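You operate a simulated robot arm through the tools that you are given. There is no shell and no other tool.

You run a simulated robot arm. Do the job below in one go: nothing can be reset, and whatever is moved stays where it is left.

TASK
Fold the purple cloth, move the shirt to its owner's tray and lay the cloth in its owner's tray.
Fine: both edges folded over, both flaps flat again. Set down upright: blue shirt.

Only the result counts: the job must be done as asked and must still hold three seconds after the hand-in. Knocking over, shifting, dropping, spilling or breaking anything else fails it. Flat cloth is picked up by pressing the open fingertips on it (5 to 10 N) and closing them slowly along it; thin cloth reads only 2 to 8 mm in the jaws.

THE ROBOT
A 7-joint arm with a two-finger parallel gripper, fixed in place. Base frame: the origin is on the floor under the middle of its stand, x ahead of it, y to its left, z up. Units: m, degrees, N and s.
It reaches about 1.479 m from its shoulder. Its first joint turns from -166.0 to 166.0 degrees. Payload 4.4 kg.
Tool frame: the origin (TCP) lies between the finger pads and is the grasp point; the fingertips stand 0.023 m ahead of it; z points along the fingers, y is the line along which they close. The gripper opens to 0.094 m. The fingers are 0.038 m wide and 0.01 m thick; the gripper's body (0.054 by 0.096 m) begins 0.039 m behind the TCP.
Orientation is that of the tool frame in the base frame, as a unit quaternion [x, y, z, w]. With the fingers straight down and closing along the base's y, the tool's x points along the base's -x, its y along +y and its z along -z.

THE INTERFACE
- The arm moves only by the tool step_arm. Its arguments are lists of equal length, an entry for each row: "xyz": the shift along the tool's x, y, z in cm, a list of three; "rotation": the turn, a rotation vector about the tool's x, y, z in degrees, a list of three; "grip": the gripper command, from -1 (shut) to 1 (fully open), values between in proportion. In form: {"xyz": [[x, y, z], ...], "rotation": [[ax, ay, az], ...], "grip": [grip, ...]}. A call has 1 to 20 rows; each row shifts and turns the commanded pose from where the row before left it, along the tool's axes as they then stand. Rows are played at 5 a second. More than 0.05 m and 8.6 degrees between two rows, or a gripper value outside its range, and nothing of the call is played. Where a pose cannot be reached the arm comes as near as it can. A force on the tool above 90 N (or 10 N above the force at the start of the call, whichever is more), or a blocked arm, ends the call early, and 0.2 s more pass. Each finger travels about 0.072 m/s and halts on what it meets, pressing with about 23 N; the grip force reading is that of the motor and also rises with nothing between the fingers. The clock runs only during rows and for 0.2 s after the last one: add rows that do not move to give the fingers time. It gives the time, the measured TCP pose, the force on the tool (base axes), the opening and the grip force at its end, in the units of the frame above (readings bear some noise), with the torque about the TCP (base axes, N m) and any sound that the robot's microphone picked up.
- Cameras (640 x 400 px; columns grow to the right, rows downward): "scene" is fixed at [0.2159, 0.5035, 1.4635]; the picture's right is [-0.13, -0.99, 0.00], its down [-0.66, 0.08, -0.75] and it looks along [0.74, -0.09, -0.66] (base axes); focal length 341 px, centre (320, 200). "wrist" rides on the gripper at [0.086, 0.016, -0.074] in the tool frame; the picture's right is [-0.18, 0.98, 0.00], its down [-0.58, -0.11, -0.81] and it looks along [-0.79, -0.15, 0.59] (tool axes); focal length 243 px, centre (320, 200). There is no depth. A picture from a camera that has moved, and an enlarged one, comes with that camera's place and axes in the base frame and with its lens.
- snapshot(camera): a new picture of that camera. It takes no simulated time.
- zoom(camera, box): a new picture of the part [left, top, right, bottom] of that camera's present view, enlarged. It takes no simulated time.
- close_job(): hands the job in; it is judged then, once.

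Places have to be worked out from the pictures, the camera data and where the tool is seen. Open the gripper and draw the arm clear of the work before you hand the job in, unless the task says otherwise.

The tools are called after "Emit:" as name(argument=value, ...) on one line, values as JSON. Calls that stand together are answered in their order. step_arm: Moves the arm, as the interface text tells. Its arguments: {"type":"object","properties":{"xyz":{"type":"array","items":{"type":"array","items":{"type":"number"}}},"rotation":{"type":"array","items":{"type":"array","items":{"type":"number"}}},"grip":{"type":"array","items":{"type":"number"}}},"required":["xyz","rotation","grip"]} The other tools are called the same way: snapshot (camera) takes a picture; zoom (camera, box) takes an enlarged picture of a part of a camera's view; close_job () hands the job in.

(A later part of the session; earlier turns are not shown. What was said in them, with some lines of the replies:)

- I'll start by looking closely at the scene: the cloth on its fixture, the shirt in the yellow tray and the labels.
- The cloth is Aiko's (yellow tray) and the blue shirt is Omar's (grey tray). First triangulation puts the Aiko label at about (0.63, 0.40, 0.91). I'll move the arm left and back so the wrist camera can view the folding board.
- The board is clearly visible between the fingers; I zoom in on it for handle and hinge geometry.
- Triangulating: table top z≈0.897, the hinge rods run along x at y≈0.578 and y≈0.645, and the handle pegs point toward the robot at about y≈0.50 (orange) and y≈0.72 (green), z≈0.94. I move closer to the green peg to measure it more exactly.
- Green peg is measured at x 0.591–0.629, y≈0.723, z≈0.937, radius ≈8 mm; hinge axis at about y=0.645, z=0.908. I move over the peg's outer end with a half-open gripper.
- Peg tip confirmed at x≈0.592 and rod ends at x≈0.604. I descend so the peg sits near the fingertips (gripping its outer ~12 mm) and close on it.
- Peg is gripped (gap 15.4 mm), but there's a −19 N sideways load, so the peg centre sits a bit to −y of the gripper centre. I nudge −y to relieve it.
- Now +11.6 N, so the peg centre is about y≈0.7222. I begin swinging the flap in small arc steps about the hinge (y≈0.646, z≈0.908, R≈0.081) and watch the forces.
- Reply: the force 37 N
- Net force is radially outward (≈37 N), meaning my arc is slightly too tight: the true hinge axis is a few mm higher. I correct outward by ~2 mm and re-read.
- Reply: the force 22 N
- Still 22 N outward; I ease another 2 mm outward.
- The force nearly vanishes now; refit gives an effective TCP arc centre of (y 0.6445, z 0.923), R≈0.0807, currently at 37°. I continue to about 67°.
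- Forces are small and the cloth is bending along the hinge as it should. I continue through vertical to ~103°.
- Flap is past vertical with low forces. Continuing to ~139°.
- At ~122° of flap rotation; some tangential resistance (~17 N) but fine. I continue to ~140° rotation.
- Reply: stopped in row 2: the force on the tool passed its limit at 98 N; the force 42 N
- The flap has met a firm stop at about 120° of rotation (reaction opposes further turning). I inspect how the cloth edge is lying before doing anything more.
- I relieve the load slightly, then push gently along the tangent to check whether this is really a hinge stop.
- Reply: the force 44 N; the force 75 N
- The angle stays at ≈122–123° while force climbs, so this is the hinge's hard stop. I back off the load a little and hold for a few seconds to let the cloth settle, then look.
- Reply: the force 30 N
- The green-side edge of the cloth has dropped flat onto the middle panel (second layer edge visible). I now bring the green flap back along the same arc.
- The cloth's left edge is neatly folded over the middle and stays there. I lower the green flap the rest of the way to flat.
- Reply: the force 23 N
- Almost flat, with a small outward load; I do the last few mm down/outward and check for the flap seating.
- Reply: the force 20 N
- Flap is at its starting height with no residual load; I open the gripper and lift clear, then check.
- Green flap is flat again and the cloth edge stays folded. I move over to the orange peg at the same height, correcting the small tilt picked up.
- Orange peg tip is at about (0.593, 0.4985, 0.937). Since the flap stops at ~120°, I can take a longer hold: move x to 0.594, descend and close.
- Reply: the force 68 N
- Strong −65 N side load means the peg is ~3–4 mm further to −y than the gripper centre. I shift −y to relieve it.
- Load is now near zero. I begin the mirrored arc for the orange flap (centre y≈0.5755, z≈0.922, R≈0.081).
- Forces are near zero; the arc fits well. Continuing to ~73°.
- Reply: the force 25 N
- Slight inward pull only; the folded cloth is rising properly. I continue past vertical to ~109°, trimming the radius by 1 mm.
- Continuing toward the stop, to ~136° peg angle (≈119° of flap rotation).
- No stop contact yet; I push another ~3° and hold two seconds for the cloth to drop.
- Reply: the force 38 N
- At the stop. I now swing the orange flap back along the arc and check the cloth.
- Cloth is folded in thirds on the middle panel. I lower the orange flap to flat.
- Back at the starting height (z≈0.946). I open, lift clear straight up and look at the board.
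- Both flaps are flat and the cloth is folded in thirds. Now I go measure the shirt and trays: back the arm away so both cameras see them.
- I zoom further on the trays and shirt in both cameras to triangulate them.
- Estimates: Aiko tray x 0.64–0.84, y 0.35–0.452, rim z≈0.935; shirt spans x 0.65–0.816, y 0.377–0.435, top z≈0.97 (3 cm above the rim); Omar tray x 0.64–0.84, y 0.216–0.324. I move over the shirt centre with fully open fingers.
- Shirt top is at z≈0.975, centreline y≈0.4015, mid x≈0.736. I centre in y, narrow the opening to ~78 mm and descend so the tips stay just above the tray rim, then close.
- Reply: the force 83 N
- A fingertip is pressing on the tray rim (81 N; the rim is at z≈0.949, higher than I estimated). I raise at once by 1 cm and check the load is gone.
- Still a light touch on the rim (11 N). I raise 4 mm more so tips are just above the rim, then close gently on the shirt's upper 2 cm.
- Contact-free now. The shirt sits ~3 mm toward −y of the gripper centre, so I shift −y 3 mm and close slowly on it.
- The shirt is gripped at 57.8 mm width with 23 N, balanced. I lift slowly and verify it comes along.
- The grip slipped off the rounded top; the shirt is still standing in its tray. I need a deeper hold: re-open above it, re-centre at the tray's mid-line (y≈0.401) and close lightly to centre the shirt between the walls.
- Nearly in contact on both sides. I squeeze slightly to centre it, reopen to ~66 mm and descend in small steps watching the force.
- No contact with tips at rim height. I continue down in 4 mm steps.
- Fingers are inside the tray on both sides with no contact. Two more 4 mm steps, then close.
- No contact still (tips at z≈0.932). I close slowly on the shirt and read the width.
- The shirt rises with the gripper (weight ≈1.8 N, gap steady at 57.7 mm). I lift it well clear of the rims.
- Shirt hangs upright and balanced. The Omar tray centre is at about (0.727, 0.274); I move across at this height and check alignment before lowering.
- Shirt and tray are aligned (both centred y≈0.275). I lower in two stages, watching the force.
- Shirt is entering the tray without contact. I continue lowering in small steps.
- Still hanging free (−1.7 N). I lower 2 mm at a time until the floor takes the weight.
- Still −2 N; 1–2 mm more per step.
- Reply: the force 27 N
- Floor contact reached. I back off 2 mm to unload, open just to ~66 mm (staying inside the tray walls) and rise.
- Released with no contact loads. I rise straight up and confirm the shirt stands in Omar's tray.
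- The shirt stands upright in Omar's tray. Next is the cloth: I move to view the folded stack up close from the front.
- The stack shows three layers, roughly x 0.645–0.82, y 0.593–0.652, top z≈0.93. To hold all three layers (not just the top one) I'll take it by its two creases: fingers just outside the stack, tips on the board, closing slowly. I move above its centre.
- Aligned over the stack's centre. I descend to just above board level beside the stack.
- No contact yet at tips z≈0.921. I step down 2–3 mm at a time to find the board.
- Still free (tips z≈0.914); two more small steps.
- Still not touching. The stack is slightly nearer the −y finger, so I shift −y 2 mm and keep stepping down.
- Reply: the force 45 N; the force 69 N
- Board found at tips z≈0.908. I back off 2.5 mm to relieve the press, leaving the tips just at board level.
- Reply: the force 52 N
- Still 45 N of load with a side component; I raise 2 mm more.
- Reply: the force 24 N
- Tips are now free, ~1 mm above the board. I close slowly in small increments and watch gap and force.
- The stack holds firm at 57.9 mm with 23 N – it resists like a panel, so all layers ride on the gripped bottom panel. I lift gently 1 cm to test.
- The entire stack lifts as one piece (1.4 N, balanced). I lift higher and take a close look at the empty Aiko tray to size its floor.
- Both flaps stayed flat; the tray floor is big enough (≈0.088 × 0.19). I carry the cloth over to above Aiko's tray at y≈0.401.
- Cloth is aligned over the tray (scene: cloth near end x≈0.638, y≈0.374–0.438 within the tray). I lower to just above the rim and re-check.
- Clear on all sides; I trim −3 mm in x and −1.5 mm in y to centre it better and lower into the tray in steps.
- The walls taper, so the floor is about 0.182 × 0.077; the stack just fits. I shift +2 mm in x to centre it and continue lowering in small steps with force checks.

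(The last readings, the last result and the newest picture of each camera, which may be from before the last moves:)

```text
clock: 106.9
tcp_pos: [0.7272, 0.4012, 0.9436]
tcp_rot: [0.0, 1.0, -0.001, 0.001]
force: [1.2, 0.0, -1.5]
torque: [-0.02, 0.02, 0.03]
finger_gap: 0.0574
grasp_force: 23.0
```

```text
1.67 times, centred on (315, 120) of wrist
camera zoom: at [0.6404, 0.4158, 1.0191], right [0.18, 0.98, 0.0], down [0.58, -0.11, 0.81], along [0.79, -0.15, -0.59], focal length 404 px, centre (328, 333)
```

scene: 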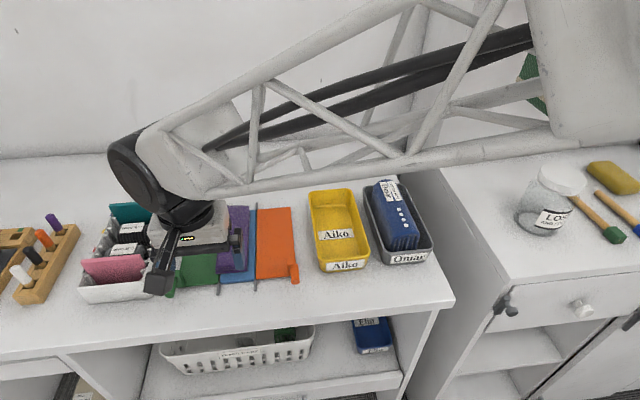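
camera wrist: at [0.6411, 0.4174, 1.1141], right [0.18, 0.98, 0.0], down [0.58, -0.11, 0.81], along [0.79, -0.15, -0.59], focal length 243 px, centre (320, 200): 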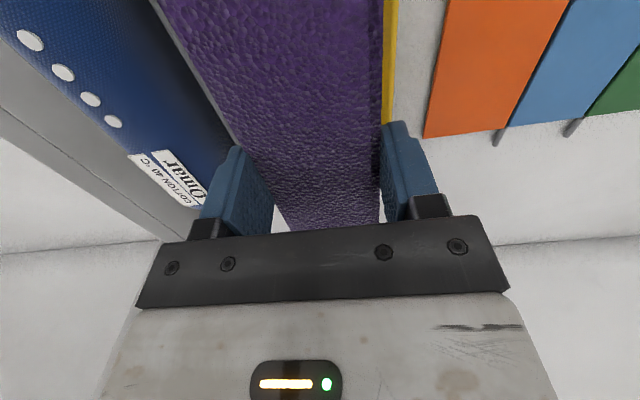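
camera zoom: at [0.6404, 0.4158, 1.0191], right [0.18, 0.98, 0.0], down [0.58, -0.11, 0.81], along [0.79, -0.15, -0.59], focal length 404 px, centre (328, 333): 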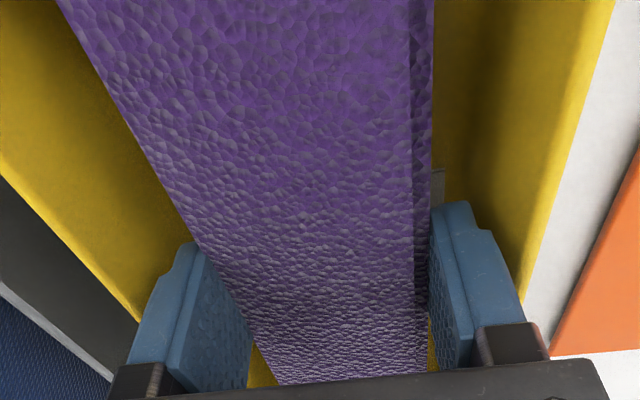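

No contact so far (tips z≈0.921). Continue 3 mm at a time.

Emit:
step_arm(xyz=[[0, 0, 0.3], [0, 0, 0], [0, 0, 0]], rotation=[[0, 0, 0], [0, 0, 0], [0, 0, 0]], grip=[0.0, 0.0, 0.0])

Emit:
step_arm(xyz=[[0, 0, 0.3], [0, 0, 0], [0, 0, 0]], rotation=[[0, 0, 0], [0, 0, 0], [0, 0, 0]], grip=[0.0, 0.0, 0.0])

Emit:
step_arm(xyz=[[0, 0, 0.2], [0, 0, 0], [0, 0, 0]], rotation=[[0, 0, 0], [0, 0, 0], [0, 0, 0]], grip=[0.0, 0.0, 0.0])

```text
clock: 107.7
tcp_pos: [0.7262, 0.3989, 0.9408]
tcp_rot: [-0.001, 1.0, -0.001, 0.001]
force: [0.3, 0.3, 0.1]
torque: [-0.01, 0.0, 0.01]
finger_gap: 0.0572
grasp_force: 22.8
```

```text
clock: 108.5
tcp_pos: [0.7267, 0.4006, 0.9391]
tcp_rot: [0.0, 1.0, -0.001, 0.001]
force: [-0.1, 0.0, -0.3]
torque: [0.04, -0.01, -0.01]
finger_gap: 0.0573
grasp_force: 23.5
```

```text
clock: 109.3
tcp_pos: [0.7274, 0.4, 0.9367]
tcp_rot: [0.0, 1.0, -0.001, 0.001]
force: [0.3, -0.2, -1.3]
torque: [0.03, 0.02, 0.01]
finger_gap: 0.0577
grasp_force: 22.6
```

Emit:
step_arm(xyz=[[0, 0, 0.2], [0, 0, 0], [0, 0, 0]], rotation=[[0, 0, 0], [0, 0, 0], [0, 0, 0]], grip=[0.0, 0.0, 0.0])

Emit:
step_arm(xyz=[[0, 0, 0.2], [0, 0, 0], [0, 0, 0]], rotation=[[0, 0, 0], [0, 0, 0], [0, 0, 0]], grip=[0.0, 0.0, 0.0])

```text
clock: 110.1
tcp_pos: [0.726, 0.4007, 0.9345]
tcp_rot: [0.0, 1.0, -0.001, 0.001]
force: [0.0, 0.0, -0.7]
torque: [0.02, -0.01, -0.01]
finger_gap: 0.0577
grasp_force: 23.0
```

```text
clock: 110.9
tcp_pos: [0.7275, 0.4007, 0.9326]
tcp_rot: [0.001, 1.0, -0.001, 0.001]
force: [0.5, 0.9, -0.5]
torque: [0.02, -0.01, 0.01]
finger_gap: 0.0574
grasp_force: 22.9
```

No contact yet at tips z≈0.910. I check the view for finger-to-wall margin before the last few mm.

Emit:
zoom(camera="wrist", box=[200, 80, 440, 230])

Emit:
zoom(camera="scene", box=[300, 190, 390, 285])

```text
2.67 times, centred on (320, 155) of wrist
camera zoom: at [0.6408, 0.4161, 1.0075], right [0.18, 0.98, 0.0], down [0.58, -0.11, 0.81], along [0.79, -0.15, -0.59], focal length 647 px, centre (320, 320)
```

zoom: 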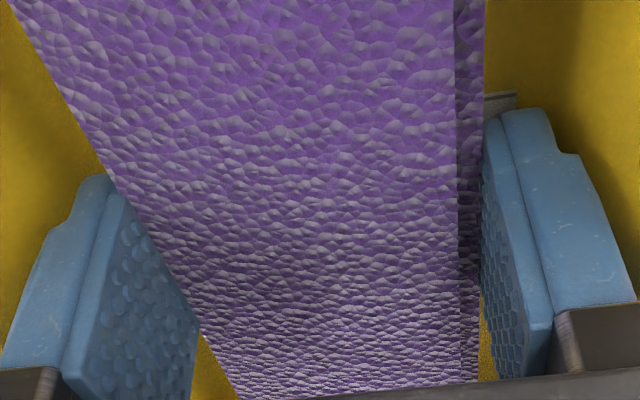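

```text
4.21 times, centred on (345, 238) of scene
camera zoom: at [0.2159, 0.5035, 1.4635], right [-0.13, -0.99, 0.0], down [-0.66, 0.08, -0.75], along [0.74, -0.09, -0.66], focal length 1436 px, centre (215, 42)
```

zoom: 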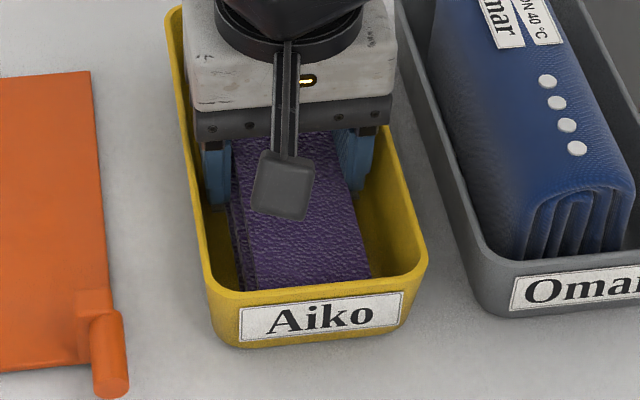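

Fingers are clearly inside the wall/floor line. I continue down in 2 mm steps until the floor takes the load.

Emit:
step_arm(xyz=[[0, 0, 0.2], [0, 0, 0], [0, 0, 0]], rotation=[[0, 0, 0], [0, 0, 0], [0, 0, 0]], grip=[0.0, 0.0, 0.0])

Emit:
step_arm(xyz=[[0, 0, 0.2], [0, 0, 0], [0, 0, 0]], rotation=[[0, 0, 0], [0, 0, 0], [0, 0, 0]], grip=[0.0, 0.0, 0.0])

```text
clock: 111.7
tcp_pos: [0.7269, 0.3996, 0.9321]
tcp_rot: [0.0, 1.0, -0.001, 0.002]
force: [0.3, -0.1, 13.3]
torque: [0.41, 0.09, 0.0]
finger_gap: 0.0573
grasp_force: 23.2
```

```text
clock: 112.5
tcp_pos: [0.7266, 0.3997, 0.9295]
tcp_rot: [0.0, 1.0, -0.001, 0.001]
force: [-0.4, 1.8, 26.8]
torque: [0.43, -0.01, 0.03]
finger_gap: 0.0579
grasp_force: 23.3
```

Floor contact (27 N, centred). I relieve 2 mm and open gradually to release the cloth.

Emit:
step_arm(xyz=[[0, 0, -0.2], [0, 0, 0], [0, 0, 0], [0, 0, 0], [0, 0, 0], [0, 0, 0]], rotation=[[0, 0, 0], [0, 0, 0], [0, 0, 0], [0, 0, 0], [0, 0, 0], [0, 0, 0]], grip=[0.0, 0.22, 0.26, 0.3, 0.34, 0.34])

Emit:
zoom(camera="wrist", box=[200, 80, 440, 230])

```text
clock: 113.9
tcp_pos: [0.726, 0.4005, 0.9298]
tcp_rot: [0.0, 1.0, -0.001, 0.001]
force: [-0.8, 0.2, -0.3]
torque: [0.0, 0.02, 0.01]
finger_gap: 0.0628
grasp_force: 0.1
```

```text
2.67 times, centred on (320, 155) of wrist
camera zoom: at [0.6409, 0.4155, 1.0054], right [0.18, 0.98, 0.0], down [0.58, -0.11, 0.81], along [0.79, -0.15, -0.59], focal length 647 px, centre (320, 320)
```

zoom: 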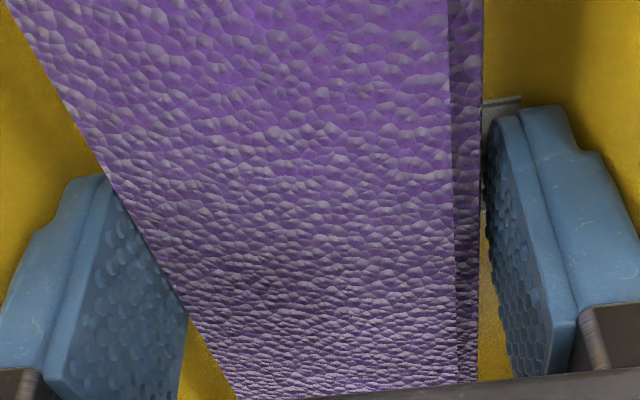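

Released with zero load. I rise slowly, watching that the cloth stays put.

Emit:
step_arm(xyz=[[0, 0, -0.4], [0, 0, -0.4], [0, 0, -0.5], [0, 0, 0]], rotation=[[0, 0, 0], [0, 0, 0], [0, 0, 0], [0, 0, 0]], grip=[0.36, 0.38, 0.4, 0.4])

Emit:
zoom(camera="wrist", box=[200, 80, 440, 230])

Emit:
zoom(camera="scene", box=[300, 190, 390, 285])

```text
clock: 114.9
tcp_pos: [0.7261, 0.4007, 0.9436]
tcp_rot: [0.0, 1.0, 0.0, 0.0]
force: [0.1, -0.1, 0.2]
torque: [-0.02, -0.04, -0.03]
finger_gap: 0.0655
grasp_force: 0.1
```

```text
2.67 times, centred on (320, 155) of wrist
camera zoom: at [0.6409, 0.4155, 1.0188], right [0.18, 0.98, 0.0], down [0.58, -0.11, 0.81], along [0.79, -0.15, -0.59], focal length 647 px, centre (320, 320)
```

zoom: 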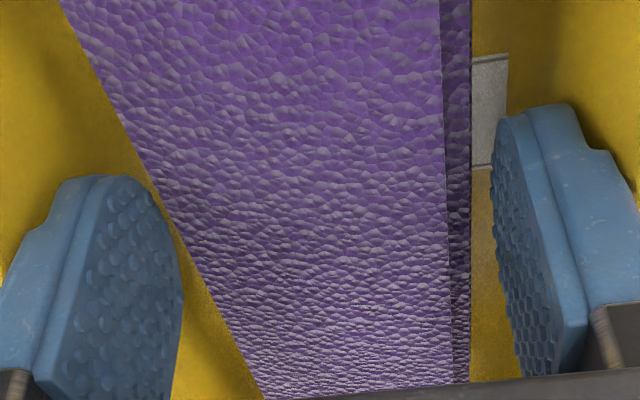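

```text
4.21 times, centred on (345, 238) of scene
camera zoom: at [0.2159, 0.5035, 1.4635], right [-0.13, -0.99, 0.0], down [-0.66, 0.08, -0.75], along [0.74, -0.09, -0.66], focal length 1436 px, centre (215, 42)
```

zoom: 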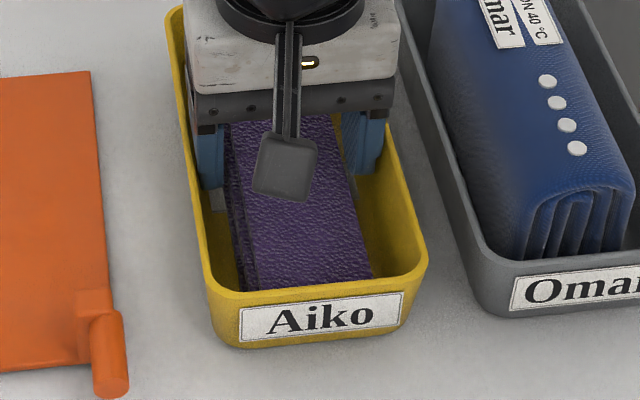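

The cloth stays on the tray floor, flat and folded. I lift the gripper fully clear and look at the whole scene.

Emit:
step_arm(xyz=[[0, 0, -1.5], [0, 0, -2.0], [0, 0, -3.0], [0, 0, -4.0], [0, 0, -4.0], [0, 0, -4.0], [0, 0, 0]], rotation=[[0, 0, 0], [0, 0, 0], [0, 0, 0], [0, 0, 0], [0, 0, 0], [0, 0, 0], [0, 0, 0]], grip=[0.4, 0.4, 0.4, 0.6, 0.8, 1, 1])

Emit:
step_arm(xyz=[[4.0, 0, -1.0], [4.5, 0, -1.0], [4.5, 0, -0.5], [4.5, 0, 0], [4.5, 0, 0], [0, 0, 0], [0, 0, 0]], rotation=[[0, 0, 0], [0, 0, 0], [0, 0, 0], [0, 0, 0], [0, 0, 0], [0, 0, 0], [0, 0, 0]], grip=[1, 1, 1, 1, 1, 1, 1])

Emit:
snapshot(camera="scene")

Emit:
snapshot(camera="wrist")

```text
clock: 116.5
tcp_pos: [0.7285, 0.3984, 1.1286]
tcp_rot: [0.0, 1.0, -0.001, 0.0]
force: [0.2, -0.3, -0.2]
torque: [-0.02, -0.02, -0.03]
finger_gap: 0.0938
grasp_force: 0.1
```

```text
clock: 118.1
tcp_pos: [0.5064, 0.3971, 1.1515]
tcp_rot: [0.0, 1.0, 0.0, 0.001]
force: [-0.6, 0.1, 0.1]
torque: [-0.01, -0.02, 0.04]
finger_gap: 0.0937
grasp_force: 0.0
```

```text
taken
```

scene: 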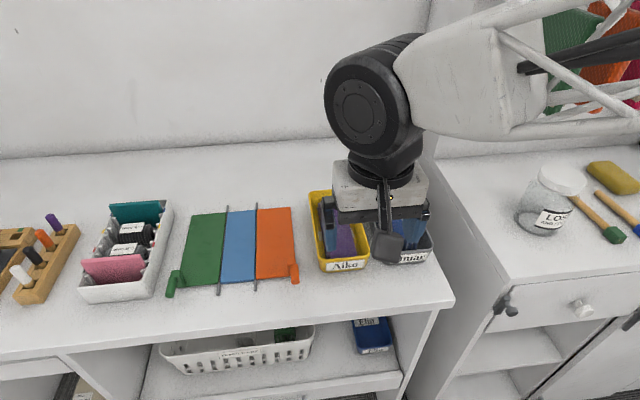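

```text
taken
camera wrist: at [0.4213, 0.4139, 1.2267], right [0.18, 0.98, 0.0], down [0.58, -0.11, 0.81], along [0.79, -0.15, -0.59], focal length 243 px, centre (320, 200)
```

wrist: 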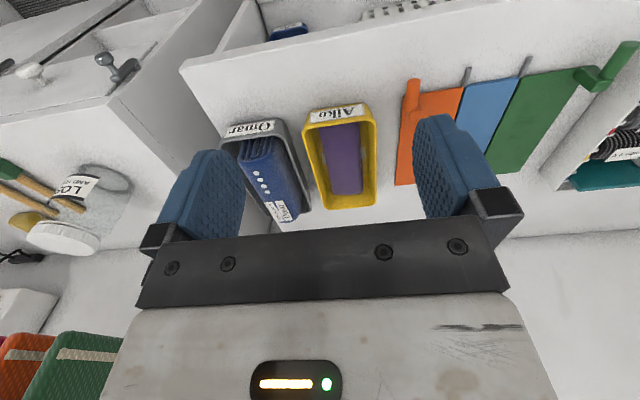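

Cloth lies flat in Aiko's tray and the shirt stands in Omar's. I move the arm back to its starting area for an unobstructed final check.

Emit:
step_arm(xyz=[[-1.0, -3.2, -2.0], [-1.0, -3.2, -2.0], [-1.0, -3.2, -2.0], [-1.0, -3.2, -2.0], [0, 0, 0], [0, 0, 0], [0, 0, 0], [0, 0, 0], [0, 0, 0]], rotation=[[0, 0, 0], [0, 0, 0], [0, 0, 0], [0, 0, 0], [0, 0, 0], [0, 0, 0], [0, 0, 0], [0, 0, 0], [0, 0, 0]], grip=[1, 1, 1, 1, 1, 1, 1, 1, 1])

Emit:
zoom(camera="scene", box=[280, 170, 440, 285])

Emit:
zoom(camera="scene", box=[60, 180, 310, 310])

Emit:
zoom(camera="wrist", box=[280, 30, 480, 180])

```text
clock: 120.1
tcp_pos: [0.5458, 0.2719, 1.2323]
tcp_rot: [0.0, 1.0, -0.001, 0.001]
force: [0.8, 0.8, 0.2]
torque: [0.02, -0.02, 0.02]
finger_gap: 0.0941
grasp_force: 0.0
```

```text
3.48 times, centred on (360, 228) of scene
camera zoom: at [0.2159, 0.5035, 1.4635], right [-0.13, -0.99, 0.0], down [-0.66, 0.08, -0.75], along [0.74, -0.09, -0.66], focal length 1186 px, centre (181, 104)
```

zoom: 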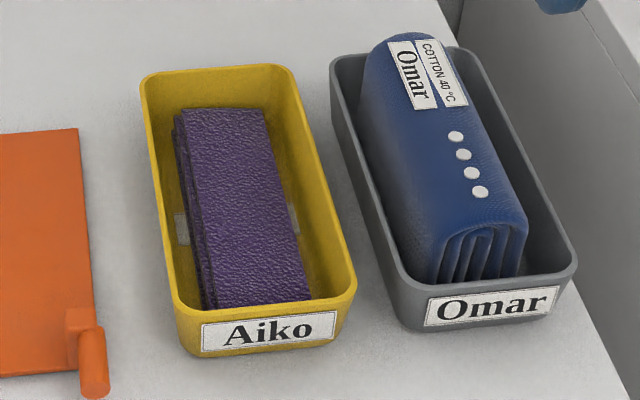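

```text
2.56 times, centred on (185, 245) of scene
camera zoom: at [0.2159, 0.5035, 1.4635], right [-0.13, -0.99, 0.0], down [-0.66, 0.08, -0.75], along [0.74, -0.09, -0.66], focal length 873 px, centre (666, 85)
```

zoom: 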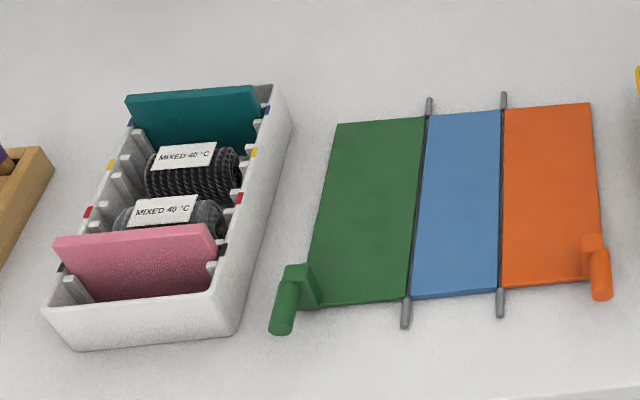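

```text
2.67 times, centred on (380, 105) of wrist
camera zoom: at [0.46, 0.2884, 1.3068], right [0.18, 0.98, 0.0], down [0.58, -0.11, 0.81], along [0.79, -0.15, -0.59], focal length 647 px, centre (160, 453)
```

zoom: 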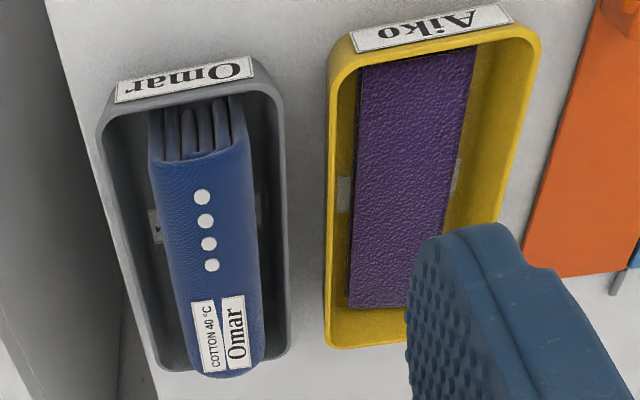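

Final check: the cloth lies flat and folded in Aiko's tray, and the shirt stands upright in Omar's tray. Both flaps are flat again, the gripper is open and the arm is clear, so I hand the job in.

Emit:
close_job()

```text
The job is handed in.
```

The purple cloth is folded in thirds and lies flat in Aiko's yellow tray. The blue shirt stands upright in Omar's grey tray. Both flaps of the folding board are flat again, and I opened the gripper and moved the arm clear before handing in.

- **Aiko's tray moved slightly:** on my first try for the shirt, a fingertip pressed on the tray rim at about 80 N. In the pictures the tray shifted by roughly 2 mm.
- **First shirt grip slipped:** the fingers slid off the shirt's rounded top, but it stayed standing. A deeper second grip held.
- **Cloth picked up by its edges:** I took the folded stack from the sides with the fingers at board level, rather than pressing on top. All three layers came up together. While finding board level, the fingertips pressed on the board at up to about 69 N; nothing visibly moved.

The hand-in returned no verdict, so I don't know how the job was judged.
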